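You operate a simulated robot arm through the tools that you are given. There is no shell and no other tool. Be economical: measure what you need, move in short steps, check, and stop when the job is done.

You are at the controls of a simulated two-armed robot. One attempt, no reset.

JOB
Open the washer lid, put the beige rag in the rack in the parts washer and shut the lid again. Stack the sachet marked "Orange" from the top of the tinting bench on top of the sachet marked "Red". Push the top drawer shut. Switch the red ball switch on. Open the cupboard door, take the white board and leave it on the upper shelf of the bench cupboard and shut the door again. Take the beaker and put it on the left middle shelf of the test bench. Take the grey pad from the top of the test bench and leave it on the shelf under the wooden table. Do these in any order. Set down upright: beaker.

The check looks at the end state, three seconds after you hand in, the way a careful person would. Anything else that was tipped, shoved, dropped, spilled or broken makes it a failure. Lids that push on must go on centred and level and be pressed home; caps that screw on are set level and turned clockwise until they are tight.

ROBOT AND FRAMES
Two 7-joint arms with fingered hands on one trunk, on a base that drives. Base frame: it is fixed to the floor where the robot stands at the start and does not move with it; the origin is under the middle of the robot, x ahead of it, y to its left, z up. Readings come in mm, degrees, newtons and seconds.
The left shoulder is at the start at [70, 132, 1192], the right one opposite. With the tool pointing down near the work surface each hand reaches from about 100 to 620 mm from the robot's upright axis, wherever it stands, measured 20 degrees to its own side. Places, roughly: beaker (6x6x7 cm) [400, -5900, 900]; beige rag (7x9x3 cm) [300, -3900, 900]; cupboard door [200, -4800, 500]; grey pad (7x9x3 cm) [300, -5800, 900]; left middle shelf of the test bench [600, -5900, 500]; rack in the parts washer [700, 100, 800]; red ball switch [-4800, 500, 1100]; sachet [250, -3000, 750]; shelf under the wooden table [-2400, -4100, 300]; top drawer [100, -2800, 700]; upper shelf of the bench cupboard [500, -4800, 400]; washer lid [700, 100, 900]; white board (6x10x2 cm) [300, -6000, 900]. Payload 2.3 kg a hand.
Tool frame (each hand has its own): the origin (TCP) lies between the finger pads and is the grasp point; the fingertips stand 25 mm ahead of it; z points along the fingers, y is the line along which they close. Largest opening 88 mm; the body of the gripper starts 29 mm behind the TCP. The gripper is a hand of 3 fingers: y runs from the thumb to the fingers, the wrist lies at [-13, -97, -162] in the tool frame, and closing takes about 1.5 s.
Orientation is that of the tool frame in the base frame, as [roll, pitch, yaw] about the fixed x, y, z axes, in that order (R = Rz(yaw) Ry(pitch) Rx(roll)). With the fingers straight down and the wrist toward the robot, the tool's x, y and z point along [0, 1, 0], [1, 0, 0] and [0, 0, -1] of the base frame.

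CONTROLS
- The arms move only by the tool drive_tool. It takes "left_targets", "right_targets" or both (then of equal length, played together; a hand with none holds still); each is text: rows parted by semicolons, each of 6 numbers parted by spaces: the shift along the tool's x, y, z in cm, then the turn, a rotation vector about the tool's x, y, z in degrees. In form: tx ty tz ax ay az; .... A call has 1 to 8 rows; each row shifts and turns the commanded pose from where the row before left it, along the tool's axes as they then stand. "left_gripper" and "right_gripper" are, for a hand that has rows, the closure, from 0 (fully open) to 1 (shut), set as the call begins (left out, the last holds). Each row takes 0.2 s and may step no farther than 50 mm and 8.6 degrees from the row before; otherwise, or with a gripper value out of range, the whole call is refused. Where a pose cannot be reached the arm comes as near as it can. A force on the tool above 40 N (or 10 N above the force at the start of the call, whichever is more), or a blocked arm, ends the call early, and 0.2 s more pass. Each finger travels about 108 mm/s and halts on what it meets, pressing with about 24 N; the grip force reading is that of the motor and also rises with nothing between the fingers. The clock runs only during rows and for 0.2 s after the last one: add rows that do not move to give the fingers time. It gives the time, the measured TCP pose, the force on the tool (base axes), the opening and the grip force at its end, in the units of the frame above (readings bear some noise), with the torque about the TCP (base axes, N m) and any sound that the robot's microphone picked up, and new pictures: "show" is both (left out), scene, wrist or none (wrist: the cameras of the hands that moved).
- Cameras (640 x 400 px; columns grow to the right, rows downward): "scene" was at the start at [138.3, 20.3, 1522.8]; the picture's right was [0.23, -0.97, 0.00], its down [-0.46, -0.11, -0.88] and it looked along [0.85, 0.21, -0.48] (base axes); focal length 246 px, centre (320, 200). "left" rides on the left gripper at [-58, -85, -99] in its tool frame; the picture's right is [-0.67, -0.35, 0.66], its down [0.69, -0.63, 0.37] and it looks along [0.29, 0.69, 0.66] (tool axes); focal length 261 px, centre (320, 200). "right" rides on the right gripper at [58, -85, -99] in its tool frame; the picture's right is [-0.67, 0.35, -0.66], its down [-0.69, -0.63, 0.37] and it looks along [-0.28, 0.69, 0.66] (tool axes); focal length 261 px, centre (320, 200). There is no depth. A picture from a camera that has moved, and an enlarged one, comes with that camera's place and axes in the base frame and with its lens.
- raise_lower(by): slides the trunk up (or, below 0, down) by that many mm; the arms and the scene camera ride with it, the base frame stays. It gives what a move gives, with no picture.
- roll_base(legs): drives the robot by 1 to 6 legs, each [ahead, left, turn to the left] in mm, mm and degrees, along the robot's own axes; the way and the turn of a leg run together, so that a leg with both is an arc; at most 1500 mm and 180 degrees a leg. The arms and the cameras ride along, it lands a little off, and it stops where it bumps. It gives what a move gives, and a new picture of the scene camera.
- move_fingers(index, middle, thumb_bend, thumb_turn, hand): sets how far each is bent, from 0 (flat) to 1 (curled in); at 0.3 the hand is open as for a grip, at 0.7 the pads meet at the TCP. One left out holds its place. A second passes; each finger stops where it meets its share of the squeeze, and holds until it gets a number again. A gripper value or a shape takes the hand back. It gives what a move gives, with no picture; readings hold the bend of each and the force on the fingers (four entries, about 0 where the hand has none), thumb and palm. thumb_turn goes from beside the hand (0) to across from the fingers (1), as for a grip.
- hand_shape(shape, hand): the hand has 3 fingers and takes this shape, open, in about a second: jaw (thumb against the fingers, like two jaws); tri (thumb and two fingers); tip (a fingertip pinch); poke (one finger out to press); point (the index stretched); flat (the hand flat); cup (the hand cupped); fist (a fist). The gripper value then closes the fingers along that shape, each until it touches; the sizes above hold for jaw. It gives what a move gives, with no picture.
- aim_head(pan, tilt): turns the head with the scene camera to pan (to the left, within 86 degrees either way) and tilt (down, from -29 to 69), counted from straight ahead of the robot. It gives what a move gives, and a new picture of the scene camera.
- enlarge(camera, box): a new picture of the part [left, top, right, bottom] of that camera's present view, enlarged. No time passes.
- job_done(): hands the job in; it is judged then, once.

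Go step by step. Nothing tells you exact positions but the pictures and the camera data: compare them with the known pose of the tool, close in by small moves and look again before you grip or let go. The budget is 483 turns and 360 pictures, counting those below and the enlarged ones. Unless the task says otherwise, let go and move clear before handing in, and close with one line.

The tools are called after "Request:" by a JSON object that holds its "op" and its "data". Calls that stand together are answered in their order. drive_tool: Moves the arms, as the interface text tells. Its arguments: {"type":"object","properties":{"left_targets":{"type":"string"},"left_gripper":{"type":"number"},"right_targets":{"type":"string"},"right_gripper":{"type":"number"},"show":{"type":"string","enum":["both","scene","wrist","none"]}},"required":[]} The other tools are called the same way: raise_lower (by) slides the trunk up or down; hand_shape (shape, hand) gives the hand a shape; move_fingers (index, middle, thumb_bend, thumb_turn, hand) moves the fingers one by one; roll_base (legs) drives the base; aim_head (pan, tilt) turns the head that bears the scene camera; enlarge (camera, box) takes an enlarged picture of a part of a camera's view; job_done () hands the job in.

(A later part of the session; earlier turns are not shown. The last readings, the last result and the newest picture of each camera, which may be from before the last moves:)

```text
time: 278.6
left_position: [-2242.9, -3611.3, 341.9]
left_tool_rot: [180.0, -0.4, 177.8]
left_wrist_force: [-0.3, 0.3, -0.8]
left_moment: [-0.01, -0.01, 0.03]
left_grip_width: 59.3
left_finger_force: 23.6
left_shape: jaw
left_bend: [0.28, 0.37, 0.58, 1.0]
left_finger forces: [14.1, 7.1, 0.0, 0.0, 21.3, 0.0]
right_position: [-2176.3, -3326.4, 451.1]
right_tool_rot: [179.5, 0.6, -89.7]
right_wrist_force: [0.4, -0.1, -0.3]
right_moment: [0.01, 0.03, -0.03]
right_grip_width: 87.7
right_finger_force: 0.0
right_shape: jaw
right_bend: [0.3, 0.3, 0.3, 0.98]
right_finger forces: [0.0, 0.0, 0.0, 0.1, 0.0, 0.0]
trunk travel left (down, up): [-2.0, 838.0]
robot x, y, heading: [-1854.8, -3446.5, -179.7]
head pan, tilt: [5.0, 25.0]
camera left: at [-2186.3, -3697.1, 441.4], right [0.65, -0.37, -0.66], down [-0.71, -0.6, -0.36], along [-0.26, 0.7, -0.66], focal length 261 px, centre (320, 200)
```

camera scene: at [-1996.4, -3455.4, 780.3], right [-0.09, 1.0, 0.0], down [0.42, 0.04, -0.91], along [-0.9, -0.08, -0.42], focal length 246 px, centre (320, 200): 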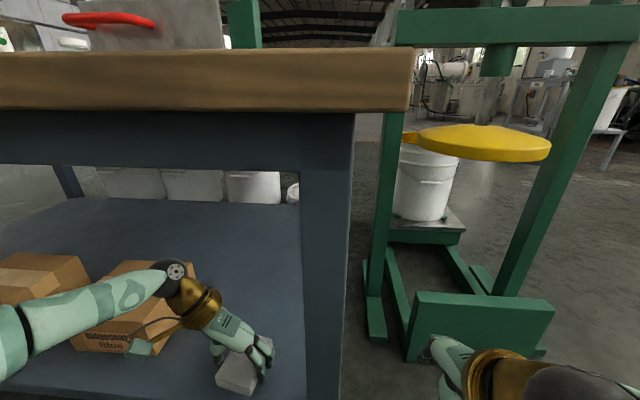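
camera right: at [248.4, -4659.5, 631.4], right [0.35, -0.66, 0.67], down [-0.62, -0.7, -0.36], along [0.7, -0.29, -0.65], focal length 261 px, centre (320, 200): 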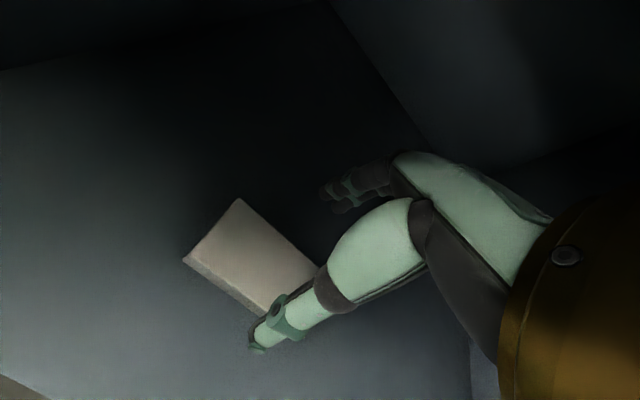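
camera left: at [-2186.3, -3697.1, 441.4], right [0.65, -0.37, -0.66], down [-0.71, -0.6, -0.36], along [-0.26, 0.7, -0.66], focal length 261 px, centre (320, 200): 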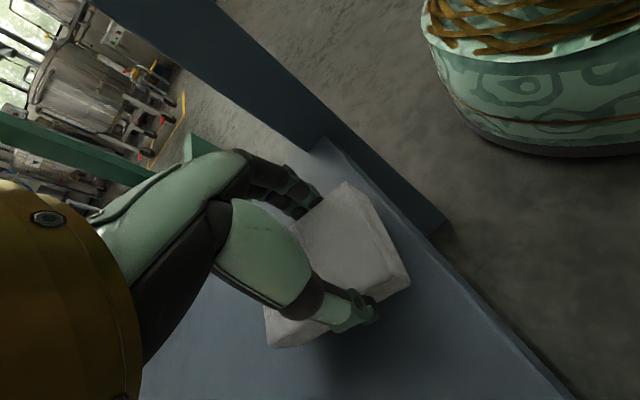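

Request:
{"op": "drive_tool", "data": {"left_targets": "0 0 0.3 0 0 0;0 0 0.3 0 0 0;0 0 0.3 0 0 0;0 0 0.3 0 0 0;0 0 0.3 0 0 0;0 0 0.3 0 0 0;0 0 0.3 0 0 0;0 0 0 0 0 0", "show": "both"}}

```text
time: 280.2
left_position: [-2243.5, -3609.5, 326.1]
left_tool_rot: [179.8, -1.2, 177.9]
left_wrist_force: [3.8, -1.9, 26.0]
left_moment: [-0.1, -0.05, -0.07]
left_grip_width: 57.1
left_finger_force: 24.5
left_shape: jaw
left_bend: [0.74, 0.38, 0.59, 1.0]
left_finger forces: [15.1, 7.5, 0.0, 0.0, 24.3, 0.0]
right_position: [-2174.3, -3325.0, 453.5]
right_tool_rot: [179.0, 0.6, -89.5]
right_wrist_force: [0.5, 0.1, 0.0]
right_moment: [0.0, -0.01, 0.0]
right_grip_width: 87.9
right_finger_force: 0.1
right_shape: jaw
right_bend: [0.3, 0.3, 0.3, 0.98]
right_finger forces: [0.1, 0.0, 0.1, 0.1, 0.0, 0.0]
trunk travel left (down, up): [-2.0, 838.0]
robot x, y, heading: [-1855.7, -3451.6, -180.0]
head pan, tilt: [5.0, 25.0]
stopped in row 8 (left hand): the force on the tool passed its limit at 41 N (the readings are from after the stop); the commanded pose is now the measured one
camera scene: at [-1992.9, -3454.4, 781.0], right [-0.09, 1.0, 0.0], down [0.42, 0.04, -0.91], along [-0.9, -0.08, -0.42], focal length 246 px, centre (320, 200)
camera left: at [-2185.7, -3696.0, 423.9], right [0.64, -0.37, -0.67], down [-0.72, -0.6, -0.35], along [-0.27, 0.71, -0.65], focal length 261 px, centre (320, 200)
```

scene: 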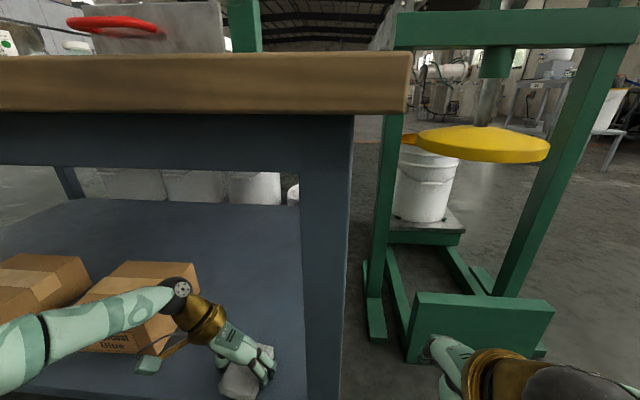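
left: 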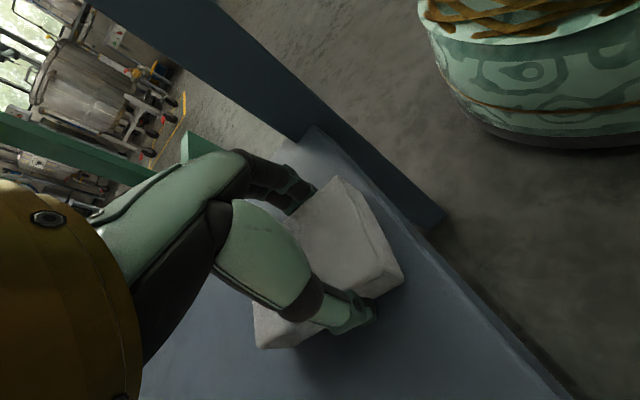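

Contact made at TCP z≈326. I'll ease up and release.

Request:
{"op": "drive_tool", "data": {"left_targets": "0 0 -0.3 0 0 0;0 0 0 0 0 0", "show": "none"}}

Request:
{"op": "drive_tool", "data": {"left_targets": "0 0 0 0 0 0;0 0 0 0 0 0;0 0 0 0 0 0;0 0 0 0 0 0;0 0 0 0 0 0;0 0 0 0 0 0;0 0 -1 0 0 0", "left_gripper": 0, "show": "both"}}

```text
time: 280.8
left_position: [-2243.0, -3609.5, 326.3]
left_tool_rot: [180.0, -0.9, 177.9]
left_wrist_force: [5.8, 1.7, 15.8]
left_moment: [0.03, -0.05, -0.08]
left_grip_width: 57.3
left_finger_force: 23.8
left_shape: jaw
left_bend: [0.74, 0.38, 0.59, 1.0]
left_finger forces: [15.6, 7.9, 0.1, 0.1, 21.6, 0.0]
right_position: [-2175.1, -3326.0, 452.0]
right_tool_rot: [179.2, 0.6, -89.6]
right_wrist_force: [0.5, -0.4, 0.1]
right_moment: [-0.03, -0.01, 0.01]
right_grip_width: 87.9
right_finger_force: 0.0
right_shape: jaw
right_bend: [0.3, 0.3, 0.3, 0.98]
right_finger forces: [0.1, 0.0, 0.0, 0.0, 0.0, 0.1]
trunk travel left (down, up): [-2.0, 838.0]
robot x, y, heading: [-1853.0, -3447.3, -179.6]
head pan, tilt: [5.0, 25.0]
```

```text
time: 282.4
left_position: [-2246.5, -3611.8, 334.5]
left_tool_rot: [179.8, -0.7, 177.8]
left_wrist_force: [-0.2, -0.5, -0.4]
left_moment: [-0.03, 0.0, -0.01]
left_grip_width: 87.5
left_finger_force: 0.0
left_shape: jaw
left_bend: [0.3, 0.3, 0.3, 0.98]
left_finger forces: [0.1, 0.0, 0.1, 0.1, 0.0, 0.0]
right_position: [-2176.3, -3327.2, 450.5]
right_tool_rot: [179.3, 0.7, -89.7]
right_wrist_force: [-0.2, -0.4, -0.4]
right_moment: [-0.03, -0.02, 0.02]
right_grip_width: 87.6
right_finger_force: 0.1
right_shape: jaw
right_bend: [0.3, 0.3, 0.3, 0.98]
right_finger forces: [0.1, 0.1, 0.1, 0.0, 0.1, 0.0]
trunk travel left (down, up): [-2.0, 838.0]
robot x, y, heading: [-1852.8, -3443.1, -180.0]
head pan, tilt: [5.0, 25.0]
camera scene: at [-1996.3, -3455.2, 780.2], right [-0.09, 1.0, 0.0], down [0.42, 0.04, -0.91], along [-0.9, -0.08, -0.42], focal length 246 px, centre (320, 200)
camera left: at [-2188.2, -3697.5, 433.4], right [0.65, -0.37, -0.66], down [-0.71, -0.6, -0.36], along [-0.27, 0.71, -0.66], focal length 261 px, centre (320, 200)
```

scene: 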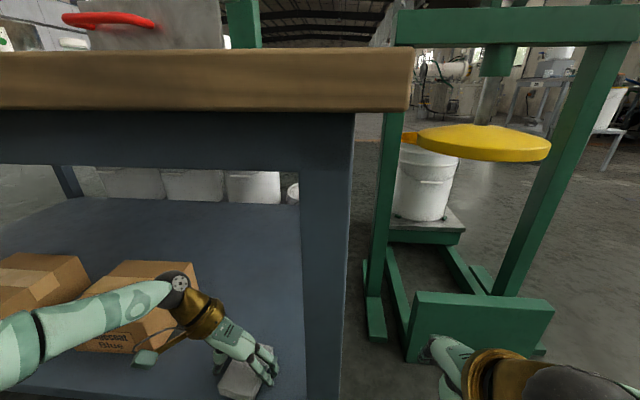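
left: 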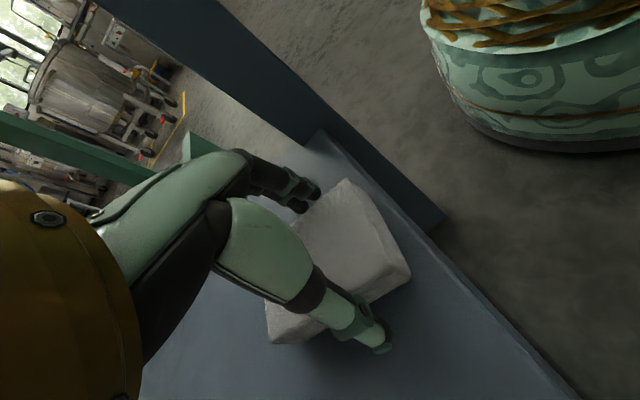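

The pad is released on the shelf. I'll raise the hand and back out.

Request:
{"op": "drive_tool", "data": {"left_targets": "0 0 -2 0 0 0;0 0 -3 0 0 0;0 0 -4 0 0 0", "show": "wrist"}}

Request:
{"op": "roll_base", "data": {"legs": [[-500, 0, 0]]}}

```text
time: 283.2
left_position: [-2242.4, -3611.6, 425.5]
left_tool_rot: [180.0, -0.7, 177.8]
left_wrist_force: [-0.1, 0.7, -1.3]
left_moment: [0.05, -0.01, 0.0]
left_grip_width: 87.5
left_finger_force: 0.0
left_shape: jaw
left_bend: [0.3, 0.3, 0.3, 0.98]
left_finger forces: [0.0, 0.0, 0.0, 0.0, 0.1, 0.0]
right_position: [-2176.2, -3327.9, 451.1]
right_tool_rot: [179.3, 0.7, -89.7]
right_wrist_force: [-0.9, 0.1, -0.8]
right_moment: [0.02, 0.0, 0.0]
right_grip_width: 87.7
right_finger_force: 0.2
right_shape: jaw
right_bend: [0.3, 0.3, 0.3, 0.98]
right_finger forces: [0.0, 0.0, 0.0, 0.1, 0.0, 0.0]
trunk travel left (down, up): [-2.0, 838.0]
robot x, y, heading: [-1854.2, -3444.3, -180.1]
head pan, tilt: [5.0, 25.0]
camera left: at [-2185.1, -3697.6, 524.3], right [0.65, -0.37, -0.66], down [-0.71, -0.6, -0.36], along [-0.27, 0.71, -0.66], focal length 261 px, centre (320, 200)
```

left: 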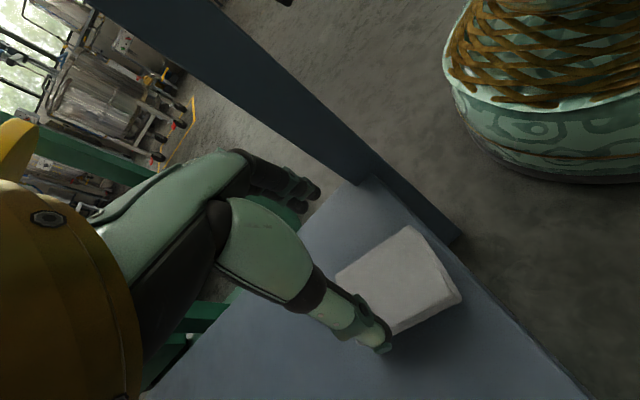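

```text
time: 286.2
left_position: [-1745.0, -3610.7, 425.2]
left_tool_rot: [180.0, -0.7, 178.2]
left_wrist_force: [-0.1, 0.4, 0.0]
left_moment: [-0.01, 0.01, 0.02]
left_grip_width: 87.9
left_finger_force: 0.0
left_shape: jaw
left_bend: [0.3, 0.3, 0.3, 0.98]
left_finger forces: [0.0, 0.0, 0.1, 0.0, 0.1, 0.1]
right_position: [-1679.8, -3327.1, 451.1]
right_tool_rot: [179.3, 0.6, -89.3]
right_wrist_force: [0.2, 0.5, -0.9]
right_moment: [-0.01, 0.0, 0.02]
right_grip_width: 87.8
right_finger_force: 0.0
right_shape: jaw
right_bend: [0.3, 0.3, 0.3, 0.98]
right_finger forces: [0.0, 0.1, 0.0, 0.0, 0.0, 0.0]
trunk travel left (down, up): [-2.0, 838.0]
robot x, y, heading: [-1357.8, -3446.2, -179.7]
head pan, tilt: [5.0, 25.0]
camera scene: at [-1499.2, -3454.0, 780.3], right [-0.09, 1.0, 0.0], down [0.42, 0.04, -0.91], along [-0.9, -0.09, -0.42], focal length 246 px, centre (320, 200)
```

scene: 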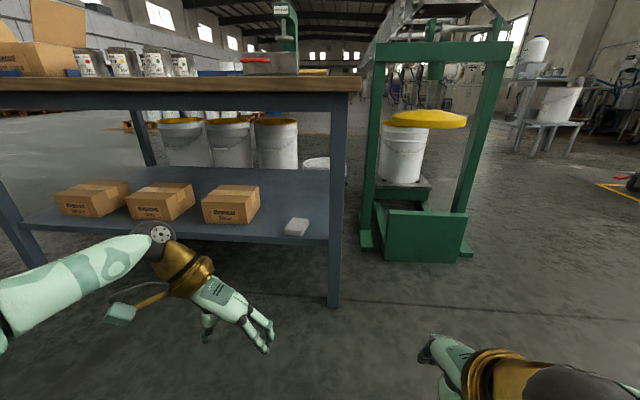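

The pad is on the shelf and the boxes are undisturbed. I'll reset the left hand high, tilt the right hand forward with closed fingers for pushing, and head back to the cupboard door.

Request:
{"op": "drive_tool", "data": {"left_targets": "0 0 -3 0 0 -8;0 0 -3 0 0 -8;0 0 -3 0 0 -8;0 0 -3 0 0 -8;0 0 -3 0 0 -8;0 0 -3 0 0 -8;0 0 -3 0 0 -8;0 0 -3 0 0 -8", "right_targets": "0 4 0 0 0 0;0 1 0 -8.5 0 0;0 1 0 -8.5 0 0;0 1 0 -8.5 0 0;0 1 0 -8.5 0 0;0 1 0 -8.5 0 0;0 1 0 -8.5 0 0;0 1 0 -8.5 0 0", "right_gripper": 1, "show": "none"}}

Request:
{"op": "drive_tool", "data": {"left_targets": "0 0 0 0 0 -8;0 0 0 0 0 -8;0 0 0 0 0 -8", "show": "none"}}

Request:
{"op": "raise_lower", "data": {"by": 250}}

Request:
{"op": "roll_base", "data": {"legs": [[0, 0, 180], [0, -1460, 0]]}}

```text
time: 288.0
left_position: [-1736.9, -3612.5, 659.8]
left_tool_rot: [179.4, -0.2, -117.7]
left_wrist_force: [0.1, -0.3, 0.3]
left_moment: [-0.01, 0.0, 0.01]
left_grip_width: 87.6
left_finger_force: 0.0
left_shape: jaw
left_bend: [0.3, 0.3, 0.3, 0.98]
left_finger forces: [0.0, 0.0, 0.0, 0.0, 0.0, 0.0]
left hand out of reach, approached as far as the arm can: row 8
right_position: [-1782.6, -3330.6, 483.6]
right_tool_rot: [119.7, 0.5, -89.4]
right_wrist_force: [-0.7, -0.4, 0.4]
right_moment: [0.0, -0.01, -0.01]
right_grip_width: 0.1
right_finger_force: 24.0
right_shape: jaw
right_bend: [0.7, 0.7, 0.35, 1.0]
right_finger forces: [0.0, 0.1, 0.0, 0.0, 0.0, 0.0]
right hand out of reach, approached as far as the arm can: row 7
trunk travel left (down, up): [-2.0, 838.0]
robot x, y, heading: [-1354.7, -3446.5, -179.5]
head pan, tilt: [5.0, 25.0]
```

```text
time: 288.8
left_position: [-1739.8, -3611.5, 667.5]
left_tool_rot: [179.3, 0.1, -93.7]
left_wrist_force: [-0.2, -0.3, 0.0]
left_moment: [0.0, -0.01, 0.01]
left_grip_width: 87.7
left_finger_force: 0.1
left_shape: jaw
left_bend: [0.3, 0.3, 0.3, 0.98]
left_finger forces: [0.0, 0.0, 0.0, 0.1, 0.0, 0.0]
left hand out of reach, approached as far as the arm can: row 1, 2
right_position: [-1784.5, -3329.3, 484.7]
right_tool_rot: [119.9, 0.6, -89.4]
right_wrist_force: [-0.4, 0.3, -0.5]
right_moment: [0.0, 0.0, 0.03]
right_grip_width: 0.0
right_finger_force: 24.4
right_shape: jaw
right_bend: [0.7, 0.7, 0.35, 1.0]
right_finger forces: [0.0, 0.1, 0.0, 0.0, 0.0, 0.0]
trunk travel left (down, up): [-2.0, 838.0]
robot x, y, heading: [-1354.6, -3445.1, -179.4]
head pan, tilt: [5.0, 25.0]
```

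```text
time: 291.4
left_position: [-1740.1, -3610.1, 917.5]
left_tool_rot: [179.4, 0.1, -93.9]
left_wrist_force: [-0.4, -1.3, -0.4]
left_moment: [0.02, 0.02, 0.02]
left_grip_width: 87.8
left_finger_force: 0.0
left_shape: jaw
left_bend: [0.3, 0.3, 0.3, 0.98]
left_finger forces: [0.0, 0.0, 0.1, 0.0, 0.0, 0.0]
right_position: [-1783.7, -3330.1, 734.3]
right_tool_rot: [119.8, 0.6, -89.4]
right_wrist_force: [-0.8, 0.0, -0.1]
right_moment: [0.03, 0.0, -0.01]
right_grip_width: 0.1
right_finger_force: 24.0
right_shape: jaw
right_bend: [0.7, 0.7, 0.35, 1.0]
right_finger forces: [0.0, 0.1, 0.0, 0.0, 0.0, 0.1]
trunk travel left (down, up): [-252.0, 588.0]
robot x, y, heading: [-1358.5, -3443.5, -179.5]
head pan, tilt: [5.0, 25.0]
```

```text
time: 306.1
left_position: [-1002.1, -4786.4, 915.9]
left_tool_rot: [179.3, 0.1, 83.4]
left_wrist_force: [-0.2, 0.5, 0.3]
left_moment: [-0.03, -0.03, 0.0]
left_grip_width: 87.7
left_finger_force: 0.1
left_shape: jaw
left_bend: [0.3, 0.3, 0.3, 0.98]
left_finger forces: [0.0, 0.0, 0.1, 0.1, 0.0, 0.1]
right_position: [-970.6, -5068.8, 731.7]
right_tool_rot: [119.8, 0.6, 87.9]
right_wrist_force: [-0.3, 0.4, -0.3]
right_moment: [-0.03, -0.03, -0.01]
right_grip_width: 0.0
right_finger_force: 23.7
right_shape: jaw
right_bend: [0.7, 0.7, 0.35, 1.0]
right_finger forces: [0.1, 0.0, 0.0, 0.1, 0.0, 0.0]
trunk travel left (down, up): [-252.0, 588.0]
robot x, y, heading: [-1394.3, -4935.7, -2.3]
head pan, tilt: [5.0, 25.0]
camera scene: at [-1250.7, -4934.1, 1030.3], right [0.05, -1.0, 0.0], down [-0.42, -0.02, -0.91], along [0.91, 0.04, -0.42], focal length 246 px, centre (320, 200)
```

scene: 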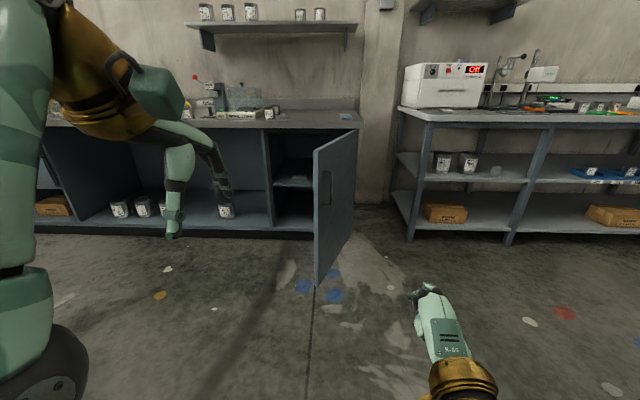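

From here the door's free edge is at (-321, -4875). I'll approach its outer face from the right, with the robot heading about 40° left.

Request:
{"op": "roll_base", "data": {"legs": [[739, -235, 0], [0, 0, 42]]}}

Request:
{"op": "aim_head", "data": {"pan": 0, "tilt": 35}}

```text
time: 312.2
left_position: [-493.8, -4824.5, 917.6]
left_tool_rot: [179.4, 0.0, 127.0]
left_wrist_force: [0.5, 0.0, -0.2]
left_moment: [-0.02, 0.0, -0.03]
left_grip_width: 87.7
left_finger_force: 0.0
left_shape: jaw
left_bend: [0.3, 0.3, 0.3, 0.98]
left_finger forces: [0.0, 0.0, 0.0, 0.0, 0.1, 0.0]
right_position: [-276.2, -5007.8, 733.8]
right_tool_rot: [119.9, 0.6, 131.6]
right_wrist_force: [-0.5, 0.2, -0.3]
right_moment: [0.02, -0.02, 0.0]
right_grip_width: 0.1
right_finger_force: 24.2
right_shape: jaw
right_bend: [0.7, 0.7, 0.35, 1.0]
right_finger forces: [0.1, 0.0, 0.0, 0.0, 0.0, 0.0]
trunk travel left (down, up): [-252.0, 588.0]
robot x, y, heading: [-675.1, -5203.2, 41.2]
head pan, tilt: [5.0, 25.0]
camera scene: at [-572.9, -5103.5, 1030.3], right [0.72, -0.69, 0.0], down [-0.29, -0.31, -0.91], along [0.63, 0.66, -0.42], focal length 246 px, centre (320, 200)
```

scene: 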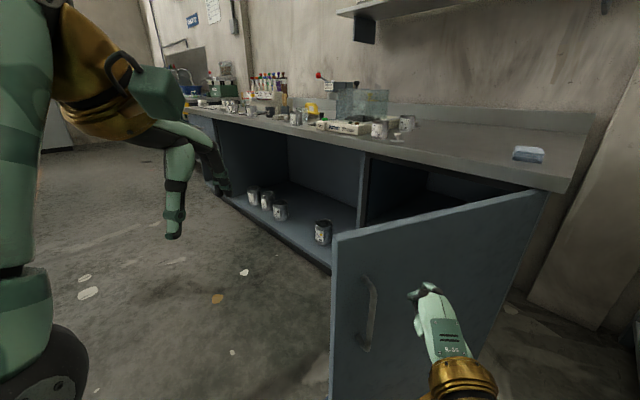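

```text
time: 312.9
left_position: [-493.9, -4824.7, 917.5]
left_tool_rot: [179.3, 0.1, 127.1]
left_wrist_force: [0.2, 0.5, -0.7]
left_moment: [-0.06, 0.02, 0.03]
left_grip_width: 87.6
left_finger_force: 0.0
left_shape: jaw
left_bend: [0.3, 0.3, 0.3, 0.98]
left_finger forces: [0.0, 0.0, 0.0, 0.0, 0.0, 0.0]
right_position: [-276.1, -5008.2, 734.6]
right_tool_rot: [119.8, 0.6, 131.5]
right_wrist_force: [-0.2, -1.1, -0.4]
right_moment: [0.0, 0.0, -0.03]
right_grip_width: 0.4
right_finger_force: 23.7
right_shape: jaw
right_bend: [0.7, 0.7, 0.35, 1.0]
right_finger forces: [0.1, 0.2, 0.0, 0.0, 0.0, 0.1]
trunk travel left (down, up): [-252.0, 588.0]
robot x, y, heading: [-674.0, -5198.7, 41.2]
head pan, tilt: [0.0, 35.0]
camera scene: at [-570.4, -5112.0, 1014.6], right [0.66, -0.75, 0.0], down [-0.43, -0.38, -0.82], along [0.61, 0.54, -0.57], focal length 246 px, centre (320, 200)
```

scene: 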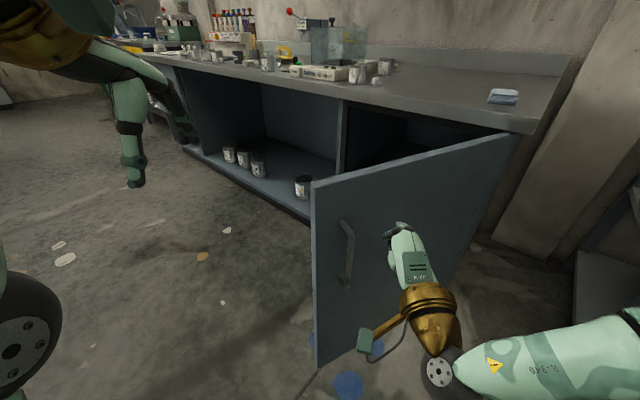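

The hand faces the door's outer side, right of the handle. I'll lower it a bit and push by driving forward.

Request:
{"op": "drive_tool", "data": {"right_targets": "0 -2.6 1.5 0 0 0;0 -2.6 1.5 0 0 0", "show": "none"}}

Request:
{"op": "roll_base", "data": {"legs": [[150, -26, 0], [150, -26, 0]]}}

```text
time: 313.5
left_position: [-494.0, -4823.1, 917.3]
left_tool_rot: [179.2, 0.2, 127.1]
left_wrist_force: [0.6, 0.3, -0.4]
left_moment: [0.02, -0.02, 0.01]
left_grip_width: 87.7
left_finger_force: 0.1
left_shape: jaw
left_bend: [0.3, 0.3, 0.3, 0.98]
left_finger forces: [0.1, 0.0, 0.0, 0.1, 0.1, 0.0]
right_position: [-275.0, -5004.4, 673.5]
right_tool_rot: [119.9, 0.6, 131.6]
right_wrist_force: [-0.2, 0.0, 0.3]
right_moment: [-0.01, -0.02, 0.01]
right_grip_width: 0.1
right_finger_force: 23.7
right_shape: jaw
right_bend: [0.7, 0.7, 0.35, 1.0]
right_finger forces: [0.1, 0.1, 0.0, 0.1, 0.0, 0.0]
right hand out of reach, approached as far as the arm can: row 1
trunk travel left (down, up): [-252.0, 588.0]
robot x, y, heading: [-673.0, -5199.0, 41.3]
head pan, tilt: [0.0, 35.0]
```

```text
time: 315.9
left_position: [-232.3, -4663.6, 917.5]
left_tool_rot: [179.3, 0.0, 127.1]
left_wrist_force: [0.0, -0.2, 0.9]
left_moment: [-0.01, 0.03, -0.02]
left_grip_width: 87.6
left_finger_force: 0.1
left_shape: jaw
left_bend: [0.3, 0.3, 0.3, 0.98]
left_finger forces: [0.0, 0.0, 0.0, 0.1, 0.1, 0.0]
right_position: [-13.1, -4843.7, 671.8]
right_tool_rot: [119.9, 0.6, 131.5]
right_wrist_force: [0.7, 0.4, 0.2]
right_moment: [-0.02, 0.0, -0.01]
right_grip_width: 0.1
right_finger_force: 24.2
right_shape: jaw
right_bend: [0.7, 0.7, 0.33, 1.0]
right_finger forces: [0.0, 0.0, 0.1, 0.0, 0.1, 0.0]
trunk travel left (down, up): [-252.0, 588.0]
robot x, y, heading: [-410.7, -5042.0, 41.5]
head pan, tilt: [0.0, 35.0]
camera scene: at [-308.4, -4951.1, 1014.5], right [0.66, -0.75, 0.0], down [-0.43, -0.38, -0.82], along [0.61, 0.54, -0.57], focal length 246 px, centre (320, 200)
```

scene: 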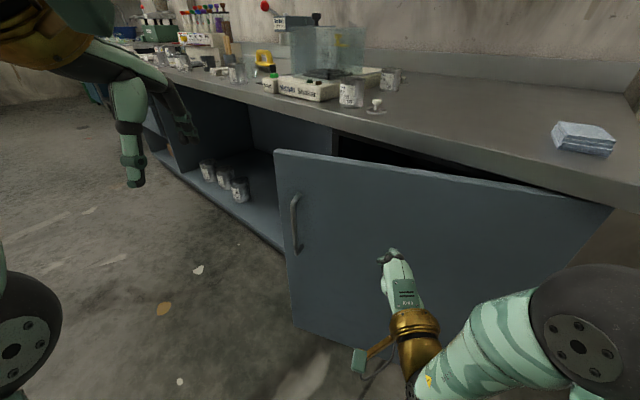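

The door is swinging shut. I'll continue.

Request:
{"op": "roll_base", "data": {"legs": [[110, -20, 0], [90, -25, 0]]}}

```text
time: 317.8
left_position: [-54.4, -4566.4, 917.8]
left_tool_rot: [179.3, 0.1, 127.3]
left_wrist_force: [0.0, 0.6, 0.5]
left_moment: [-0.02, 0.01, -0.02]
left_grip_width: 87.9
left_finger_force: 0.1
left_shape: jaw
left_bend: [0.3, 0.3, 0.3, 0.98]
left_finger forces: [0.0, 0.0, 0.0, 0.0, 0.0, 0.1]
right_position: [166.1, -4745.4, 672.5]
right_tool_rot: [119.8, 0.6, 131.7]
right_wrist_force: [-0.1, 1.0, 0.0]
right_moment: [0.01, 0.0, 0.0]
right_grip_width: 0.0
right_finger_force: 23.6
right_shape: jaw
right_bend: [0.7, 0.7, 0.35, 1.0]
right_finger forces: [0.0, 0.1, 0.0, 0.0, 0.0, 0.0]
trunk travel left (down, up): [-252.0, 588.0]
robot x, y, heading: [-235.8, -4946.5, 41.7]
head pan, tilt: [0.0, 35.0]
camera scene: at [-129.7, -4853.8, 1014.5], right [0.66, -0.75, 0.0], down [-0.43, -0.38, -0.82], along [0.61, 0.54, -0.57], focal length 246 px, centre (320, 200)
```

scene: 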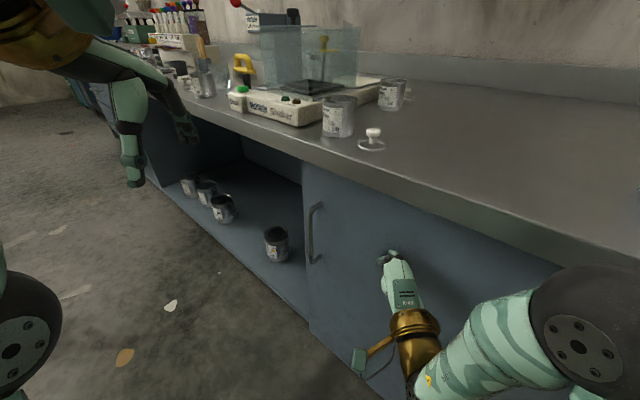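

The door is nearly flush. One more gentle push to make sure.

Request:
{"op": "roll_base", "data": {"legs": [[30, -25, 0]]}}

Request:
{"op": "enlarge", "data": {"camera": "scene", "box": [260, 120, 480, 350]}}

```text
time: 318.6
left_position: [-47.7, -4567.6, 918.7]
left_tool_rot: [179.0, 0.2, 127.4]
left_wrist_force: [-0.7, 0.5, -0.4]
left_moment: [-0.01, 0.02, -0.04]
left_grip_width: 87.7
left_finger_force: 0.1
left_shape: jaw
left_bend: [0.3, 0.3, 0.3, 0.98]
left_finger forces: [0.1, 0.1, 0.0, 0.0, 0.0, 0.0]
right_position: [166.8, -4742.9, 673.3]
right_tool_rot: [120.1, 0.5, 133.1]
right_wrist_force: [-17.5, -3.4, -0.6]
right_moment: [-0.03, 0.15, 0.09]
right_grip_width: 0.0
right_finger_force: 24.1
right_shape: jaw
right_bend: [0.7, 0.7, 0.35, 1.0]
right_finger forces: [0.0, 0.0, 0.1, 0.0, 44.0, 0.0]
trunk travel left (down, up): [-252.0, 588.0]
robot x, y, heading: [-219.7, -4939.2, 41.4]
head pan, tilt: [0.0, 35.0]
stopped in leg 1: the force on the tool passed its limit at 53 N (the readings are from after the stop); the commanded pose is now the measured one
camera scene: at [-123.4, -4854.6, 1015.1], right [0.66, -0.75, 0.0], down [-0.43, -0.38, -0.82], along [0.61, 0.54, -0.57], focal length 246 px, centre (320, 200)
```

scene: 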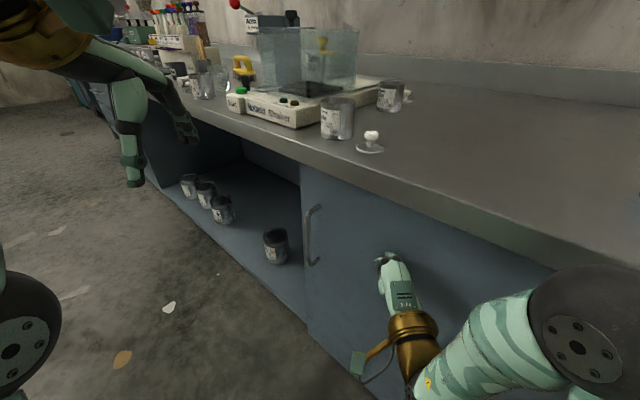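

```text
1.74 times, centred on (370, 235) of scene
camera zoom: at [-123.4, -4854.6, 1015.1], right [0.66, -0.75, 0.0], down [-0.43, -0.38, -0.82], along [0.61, 0.54, -0.57], focal length 429 px, centre (233, 139)
```

zoom: 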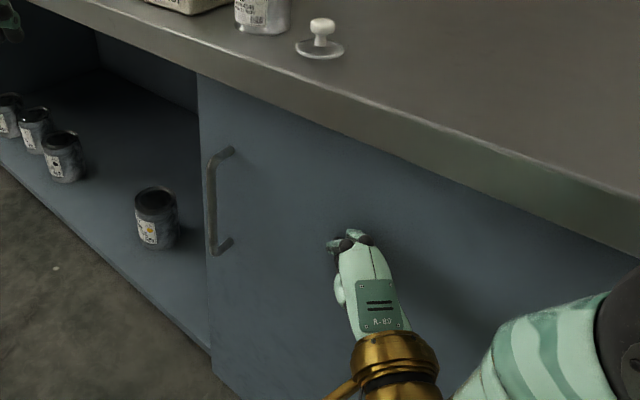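

The door is shut. I'll back off, straighten up and reset the right hand, then go for the beige rag.

Request:
{"op": "roll_base", "data": {"legs": [[-450, 0, 0], [0, 0, -41.4]]}}

Request:
{"op": "drive_tool", "data": {"right_targets": "0 0 0 8.5 0 0;0 0 0 8.5 0 0;0 0 0 8.5 0 0;0 0 -2 8.5 0 0;0 0 -2 8.5 0 0;0 0 -2 8.5 0 0;0 0 -2 8.5 0 0", "right_gripper": 0, "show": "none"}}

Request:
{"op": "raise_lower", "data": {"by": 350}}

Request:
{"op": "roll_base", "data": {"legs": [[0, 1400, 0]]}}

```text
time: 323.3
left_position: [-174.8, -5077.3, 916.6]
left_tool_rot: [179.3, 0.1, 85.9]
left_wrist_force: [1.5, 0.4, 1.1]
left_moment: [0.01, 0.01, 0.02]
left_grip_width: 87.8
left_finger_force: 0.1
left_shape: jaw
left_bend: [0.3, 0.3, 0.3, 0.98]
left_finger forces: [0.1, 0.0, 0.1, 0.0, 0.0, 0.0]
right_position: [-128.6, -5353.6, 671.1]
right_tool_rot: [120.2, 0.5, 91.5]
right_wrist_force: [0.5, 1.0, 0.0]
right_moment: [-0.01, 0.0, 0.01]
right_grip_width: 0.1
right_finger_force: 23.8
right_shape: jaw
right_bend: [0.7, 0.7, 0.37, 1.0]
right_finger forces: [0.0, 0.0, 0.0, 0.0, 0.0, 0.0]
trunk travel left (down, up): [-252.0, 588.0]
robot x, y, heading: [-559.0, -5244.4, 0.4]
head pan, tilt: [0.0, 35.0]
camera scene: at [-420.4, -5245.5, 1014.6], right [0.01, -1.0, 0.0], down [-0.57, 0.0, -0.82], along [0.82, 0.0, -0.57], focal length 246 px, centre (320, 200)
```

scene: 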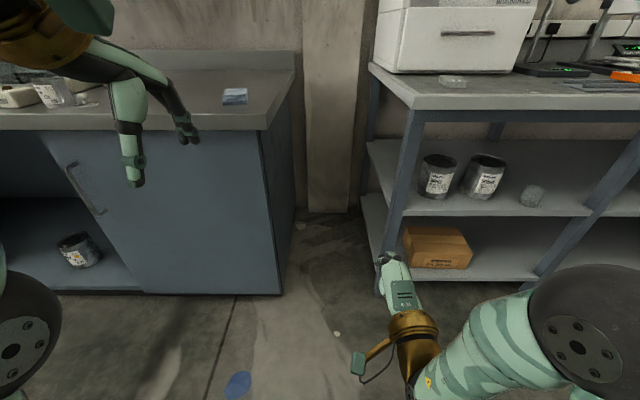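

```text
time: 324.9
left_position: [-175.4, -5077.8, 917.3]
left_tool_rot: [179.3, 0.2, 86.0]
left_wrist_force: [-0.2, -0.5, 0.3]
left_moment: [-0.02, -0.01, 0.02]
left_grip_width: 87.8
left_finger_force: 0.0
left_shape: jaw
left_bend: [0.3, 0.3, 0.3, 0.98]
left_finger forces: [0.0, 0.0, 0.0, 0.1, 0.1, 0.1]
right_position: [-159.5, -5353.5, 746.4]
right_tool_rot: [179.7, 0.4, 91.5]
right_wrist_force: [-0.8, 0.4, -0.1]
right_moment: [0.03, 0.01, -0.03]
right_grip_width: 87.7
right_finger_force: 0.1
right_shape: jaw
right_bend: [0.3, 0.3, 0.3, 0.98]
right_finger forces: [0.1, 0.0, 0.0, 0.0, 0.0, 0.1]
trunk travel left (down, up): [-252.0, 588.0]
robot x, y, heading: [-558.2, -5245.0, 0.6]
head pan, tilt: [0.0, 35.0]
```

```text
time: 328.3
left_position: [-174.6, -5077.9, 1266.7]
left_tool_rot: [179.4, 0.1, 86.0]
left_wrist_force: [0.6, 1.3, -0.2]
left_moment: [-0.03, -0.01, -0.01]
left_grip_width: 87.8
left_finger_force: 0.0
left_shape: jaw
left_bend: [0.3, 0.3, 0.3, 0.98]
left_finger forces: [0.0, 0.0, 0.0, 0.0, 0.0, 0.0]
right_position: [-159.6, -5353.8, 1095.6]
right_tool_rot: [179.7, 0.5, 91.5]
right_wrist_force: [0.5, 0.7, -0.1]
right_moment: [-0.01, -0.02, 0.0]
right_grip_width: 87.8
right_finger_force: 0.1
right_shape: jaw
right_bend: [0.3, 0.3, 0.3, 0.98]
right_finger forces: [0.0, 0.1, 0.1, 0.0, 0.0, 0.0]
trunk travel left (down, up): [-602.0, 238.0]
robot x, y, heading: [-556.9, -5245.3, 0.4]
head pan, tilt: [0.0, 35.0]
```

```text
time: 335.4
left_position: [-194.4, -3639.7, 1268.2]
left_tool_rot: [179.3, 0.1, 86.9]
left_wrist_force: [0.2, -0.5, -0.7]
left_moment: [0.03, -0.03, 0.0]
left_grip_width: 87.7
left_finger_force: 0.0
left_shape: jaw
left_bend: [0.3, 0.3, 0.3, 0.98]
left_finger forces: [0.0, 0.0, 0.1, 0.0, 0.1, 0.0]
right_position: [-174.4, -3914.5, 1097.0]
right_tool_rot: [179.8, 0.5, 92.3]
right_wrist_force: [0.0, -0.4, -0.3]
right_moment: [0.04, 0.01, 0.01]
right_grip_width: 87.8
right_finger_force: 0.0
right_shape: jaw
right_bend: [0.3, 0.3, 0.3, 0.98]
right_finger forces: [0.0, 0.0, 0.1, 0.0, 0.0, 0.0]
trunk travel left (down, up): [-602.0, 238.0]
robot x, y, heading: [-573.3, -3810.7, 1.2]
head pan, tilt: [0.0, 35.0]
camera scene: at [-438.2, -3810.1, 1364.6], right [0.02, -1.0, 0.0], down [-0.57, -0.01, -0.82], along [0.82, 0.02, -0.57], focal length 246 px, centre (320, 200)
```

scene: 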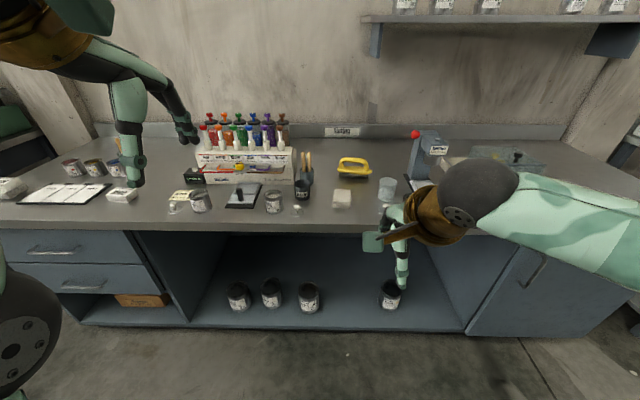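

The rag is at about (295, -3871). I'll drive up to the bench.

Request:
{"op": "roll_base", "data": {"legs": [[395, 40, -1.2]]}}

Request:
{"op": "aim_head", "data": {"pan": 0, "tilt": 50}}

```text
time: 337.9
left_position: [211.0, -3601.3, 1268.1]
left_tool_rot: [179.2, 0.1, 85.8]
left_wrist_force: [-0.4, -0.2, -0.1]
left_moment: [-0.01, 0.0, -0.02]
left_grip_width: 87.7
left_finger_force: 0.0
left_shape: jaw
left_bend: [0.3, 0.3, 0.3, 0.98]
left_finger forces: [0.0, 0.0, 0.0, 0.0, 0.0, 0.0]
right_position: [226.6, -3874.8, 1095.7]
right_tool_rot: [179.6, 0.5, 91.3]
right_wrist_force: [0.5, 0.6, 0.0]
right_moment: [0.01, 0.0, 0.02]
right_grip_width: 87.7
right_finger_force: 0.1
right_shape: jaw
right_bend: [0.3, 0.3, 0.3, 0.98]
right_finger forces: [0.1, 0.1, 0.0, 0.0, 0.0, 0.1]
trunk travel left (down, up): [-602.0, 238.0]
robot x, y, heading: [-173.3, -3765.9, 0.2]
head pan, tilt: [0.0, 35.0]
camera scene: at [-35.4, -3767.7, 1364.7], right [0.0, -1.0, 0.0], down [-0.57, 0.0, -0.82], along [0.82, 0.0, -0.57], focal length 246 px, centre (320, 200)
```

scene: 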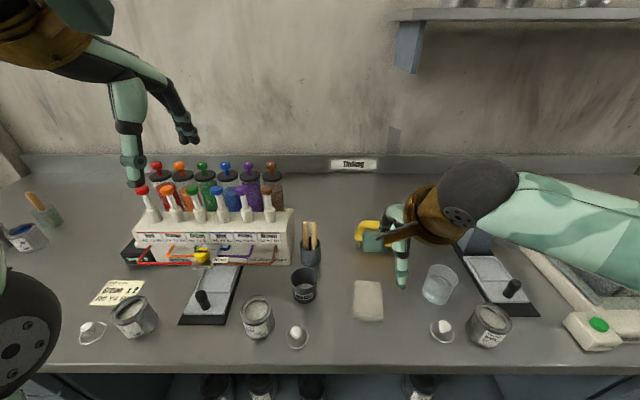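

```text
time: 338.7
left_position: [210.9, -3601.3, 1267.6]
left_tool_rot: [179.2, 0.1, 86.0]
left_wrist_force: [-0.4, 0.0, 0.9]
left_moment: [0.01, 0.0, 0.0]
left_grip_width: 87.5
left_finger_force: 0.1
left_shape: jaw
left_bend: [0.3, 0.3, 0.3, 0.98]
left_finger forces: [0.1, 0.0, 0.0, 0.0, 0.0, 0.0]
right_position: [228.9, -3875.0, 1096.3]
right_tool_rot: [179.6, 0.4, 91.4]
right_wrist_force: [0.2, 0.7, 0.2]
right_moment: [0.01, 0.0, 0.01]
right_grip_width: 87.9
right_finger_force: 0.0
right_shape: jaw
right_bend: [0.3, 0.3, 0.3, 0.98]
right_finger forces: [0.0, 0.0, 0.0, 0.1, 0.1, 0.1]
trunk travel left (down, up): [-602.0, 238.0]
robot x, y, heading: [-175.4, -3764.6, 0.4]
head pan, tilt: [0.0, 50.0]
camera scene: at [-45.1, -3767.6, 1342.9], right [0.0, -1.0, 0.0], down [-0.77, 0.0, -0.64], along [0.64, 0.0, -0.77], focal length 246 px, centre (320, 200)
```

scene: 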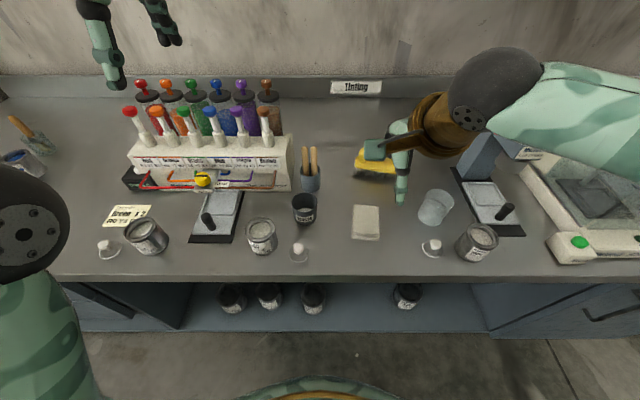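

The rag measures about 65 mm across y and 90 mm along x, centred at (287, -3876), so I'll yaw the right hand 90° to close across y.

Request:
{"op": "drive_tool", "data": {"right_targets": "0 3 1 0 0 0;0 3 2 0 0 -8.2;0 0 2 0 0 -8.2;0 0 0 0 0 -8.2;0 0 0 0 0 -8.2;0 0 0 0 0 -8.2;0 0 0 0 0 -8.2;0 0 0 0 0 -8.2", "show": "none"}}

Request:
{"op": "drive_tool", "data": {"right_targets": "0 0 0 0 0 -8.2;0 0 0 0 0 -8.2;0 0 0 0 0 -8.2;0 0 2 0 0 -6.5", "show": "both"}}

```text
time: 340.5
left_position: [212.0, -3600.9, 1268.5]
left_tool_rot: [179.3, 0.1, 85.9]
left_wrist_force: [-0.2, 0.2, 0.3]
left_moment: [-0.01, -0.02, -0.03]
left_grip_width: 87.7
left_finger_force: 0.1
left_shape: jaw
left_bend: [0.3, 0.3, 0.3, 0.98]
left_finger forces: [0.0, 0.0, 0.1, 0.1, 0.0, 0.1]
right_position: [288.6, -3874.9, 1044.5]
right_tool_rot: [-179.8, 0.5, 148.9]
right_wrist_force: [-0.2, 0.2, -0.6]
right_moment: [0.0, -0.03, -0.02]
right_grip_width: 87.7
right_finger_force: 0.1
right_shape: jaw
right_bend: [0.3, 0.3, 0.3, 0.98]
right_finger forces: [0.0, 0.0, 0.1, 0.0, 0.1, 0.0]
trunk travel left (down, up): [-602.0, 238.0]
robot x, y, heading: [-172.5, -3766.6, 0.1]
head pan, tilt: [0.0, 50.0]
```

```text
time: 341.5
left_position: [211.6, -3601.7, 1267.4]
left_tool_rot: [179.4, 0.0, 85.8]
left_wrist_force: [0.3, -1.1, -0.8]
left_moment: [0.0, 0.02, 0.01]
left_grip_width: 87.6
left_finger_force: 0.1
left_shape: jaw
left_bend: [0.3, 0.3, 0.3, 0.98]
left_finger forces: [0.0, 0.0, 0.0, 0.0, 0.0, 0.0]
right_position: [287.1, -3875.6, 1026.4]
right_tool_rot: [-179.6, 0.2, -180.0]
right_wrist_force: [-0.3, 0.6, 0.1]
right_moment: [0.02, 0.07, 0.04]
right_grip_width: 87.7
right_finger_force: 0.0
right_shape: jaw
right_bend: [0.3, 0.3, 0.3, 0.98]
right_finger forces: [0.1, 0.0, 0.1, 0.0, 0.0, 0.1]
trunk travel left (down, up): [-602.0, 238.0]
robot x, y, heading: [-172.6, -3763.9, 0.2]
head pan, tilt: [0.0, 50.0]
camera scene: at [-44.5, -3767.8, 1342.7], right [0.0, -1.0, 0.0], down [-0.77, 0.0, -0.64], along [0.64, 0.0, -0.77], focal length 246 px, centre (320, 200)
camera right: at [228.5, -3960.6, 1125.4], right [0.67, 0.35, 0.66], down [0.69, -0.63, -0.36], along [0.29, 0.69, -0.66], focal length 261 px, centre (320, 200)
```

scene: 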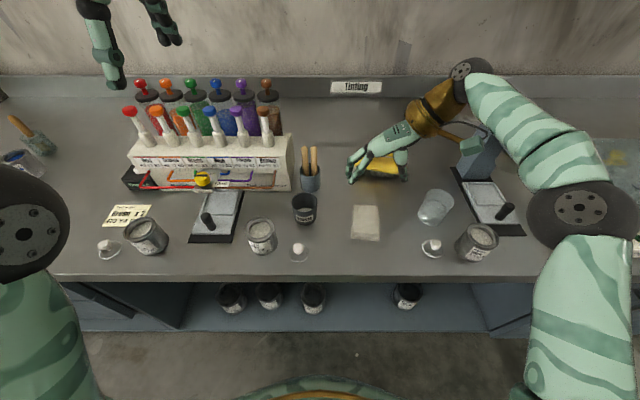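
right: 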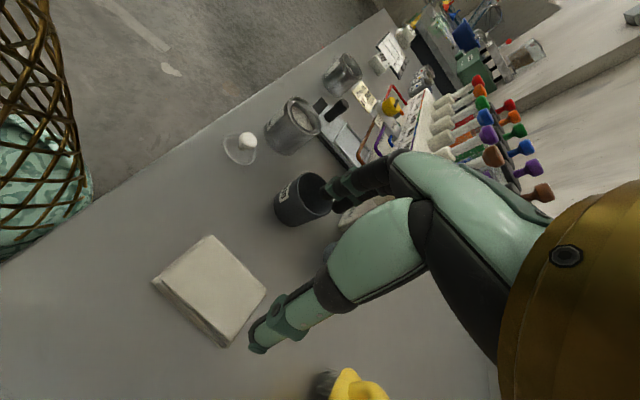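

It's centred over the rag. A slight yaw correction, then descend.

Request:
{"op": "drive_tool", "data": {"right_targets": "0 0 4 0 0 4;0 0 4 0 0 0;0 0 4 0 0 0;0 0 2 0 0 0", "show": "wrist"}}

```text
time: 342.5
left_position: [210.4, -3600.3, 1267.8]
left_tool_rot: [179.3, 0.2, 85.9]
left_wrist_force: [0.2, -0.6, -0.3]
left_moment: [-0.02, 0.0, 0.02]
left_grip_width: 87.8
left_finger_force: 0.1
left_shape: jaw
left_bend: [0.3, 0.3, 0.3, 0.98]
left_finger forces: [0.0, 0.0, 0.0, 0.1, 0.0, 0.1]
right_position: [288.5, -3875.1, 884.7]
right_tool_rot: [-179.5, 0.3, 175.9]
right_wrist_force: [-0.5, 0.1, -0.2]
right_moment: [0.0, 0.01, 0.02]
right_grip_width: 87.6
right_finger_force: 0.2
right_shape: jaw
right_bend: [0.3, 0.3, 0.3, 0.98]
right_finger forces: [0.0, 0.0, 0.0, 0.0, 0.1, 0.0]
trunk travel left (down, up): [-602.0, 238.0]
robot x, y, heading: [-172.2, -3767.0, 0.1]
head pan, tilt: [0.0, 50.0]
camera right: at [223.5, -3956.4, 984.7], right [0.69, 0.3, 0.66], down [0.64, -0.68, -0.36], along [0.34, 0.67, -0.66], focal length 261 px, centre (320, 200)
```

right: 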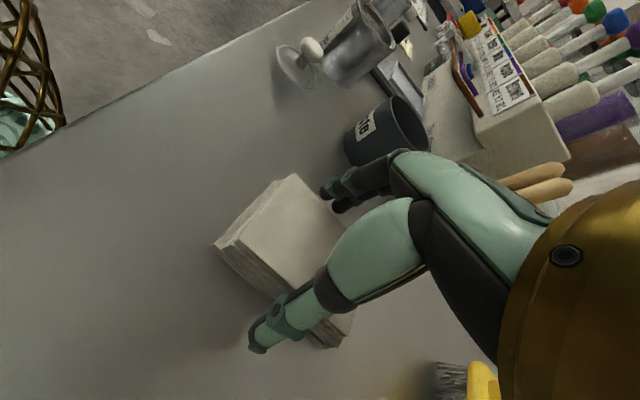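

The rag is between thumb and fingers. I'll lower 6 mm and close.

Request:
{"op": "drive_tool", "data": {"right_targets": "0 0 0.6 0 0 0;0 0 0 0 0 0;0 0 0 0 0 0;0 0 0 0 0 0;0 0 0 0 0 0;0 0 0 0 0 0;0 0 0 0 0 0;0 0 0 0 0 0", "right_gripper": 1, "show": "none"}}

Request:
{"op": "drive_tool", "data": {"right_targets": "0 0 -1 0 0 0;0 0 -3 0 0 0;0 0 -4 0 0 0;0 0 -4 0 0 0;0 0 -4 0 0 0", "show": "both"}}

```text
time: 344.3
left_position: [209.8, -3601.4, 1267.3]
left_tool_rot: [179.1, 0.2, 85.8]
left_wrist_force: [0.8, -0.5, -0.3]
left_moment: [-0.03, 0.01, -0.02]
left_grip_width: 87.9
left_finger_force: 0.1
left_shape: jaw
left_bend: [0.3, 0.3, 0.3, 0.98]
left_finger forces: [0.0, 0.1, 0.0, 0.1, 0.1, 0.0]
right_position: [287.6, -3875.0, 880.1]
right_tool_rot: [-179.6, 0.4, 176.0]
right_wrist_force: [2.4, 0.1, 8.4]
right_moment: [0.08, -0.04, -0.08]
right_grip_width: 57.5
right_finger_force: 24.2
right_shape: jaw
right_bend: [0.28, 0.38, 0.61, 1.0]
right_finger forces: [14.5, 8.3, 0.0, 0.0, 22.2, 0.0]
trunk travel left (down, up): [-602.0, 238.0]
robot x, y, heading: [-173.5, -3767.2, 0.2]
head pan, tilt: [0.0, 50.0]
```

```text
time: 345.5
left_position: [210.2, -3600.0, 1267.2]
left_tool_rot: [179.3, 0.1, 85.8]
left_wrist_force: [-0.2, 0.2, -1.0]
left_moment: [-0.01, 0.03, 0.02]
left_grip_width: 87.5
left_finger_force: 0.0
left_shape: jaw
left_bend: [0.3, 0.3, 0.3, 0.98]
left_finger forces: [0.0, 0.0, 0.0, 0.1, 0.1, 0.0]
right_position: [286.6, -3875.2, 1039.6]
right_tool_rot: [-179.4, 0.4, 175.8]
right_wrist_force: [-0.3, 0.5, -0.1]
right_moment: [-0.01, 0.01, 0.04]
right_grip_width: 57.7
right_finger_force: 24.2
right_shape: jaw
right_bend: [0.28, 0.38, 0.61, 1.0]
right_finger forces: [14.4, 8.3, 0.0, 0.0, 22.5, 0.1]
trunk travel left (down, up): [-602.0, 238.0]
robot x, y, heading: [-172.1, -3767.6, 0.1]
head pan, tilt: [0.0, 50.0]
camera scene: at [-45.8, -3766.9, 1342.8], right [0.0, -1.0, 0.0], down [-0.77, 0.0, -0.64], along [0.64, 0.0, -0.77], focal length 246 px, centre (320, 200)
camera right: at [222.5, -3956.5, 1139.8], right [0.69, 0.31, 0.66], down [0.64, -0.68, -0.36], along [0.34, 0.67, -0.66], focal length 261 px, centre (320, 200)
```

scene: 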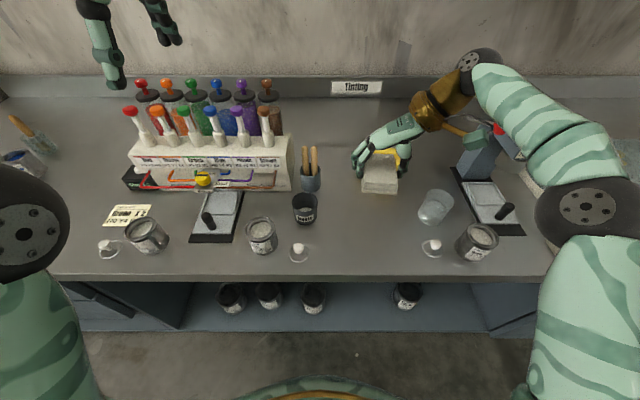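
right: 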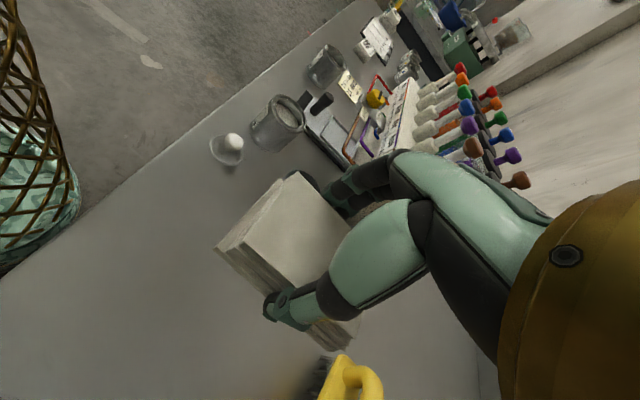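

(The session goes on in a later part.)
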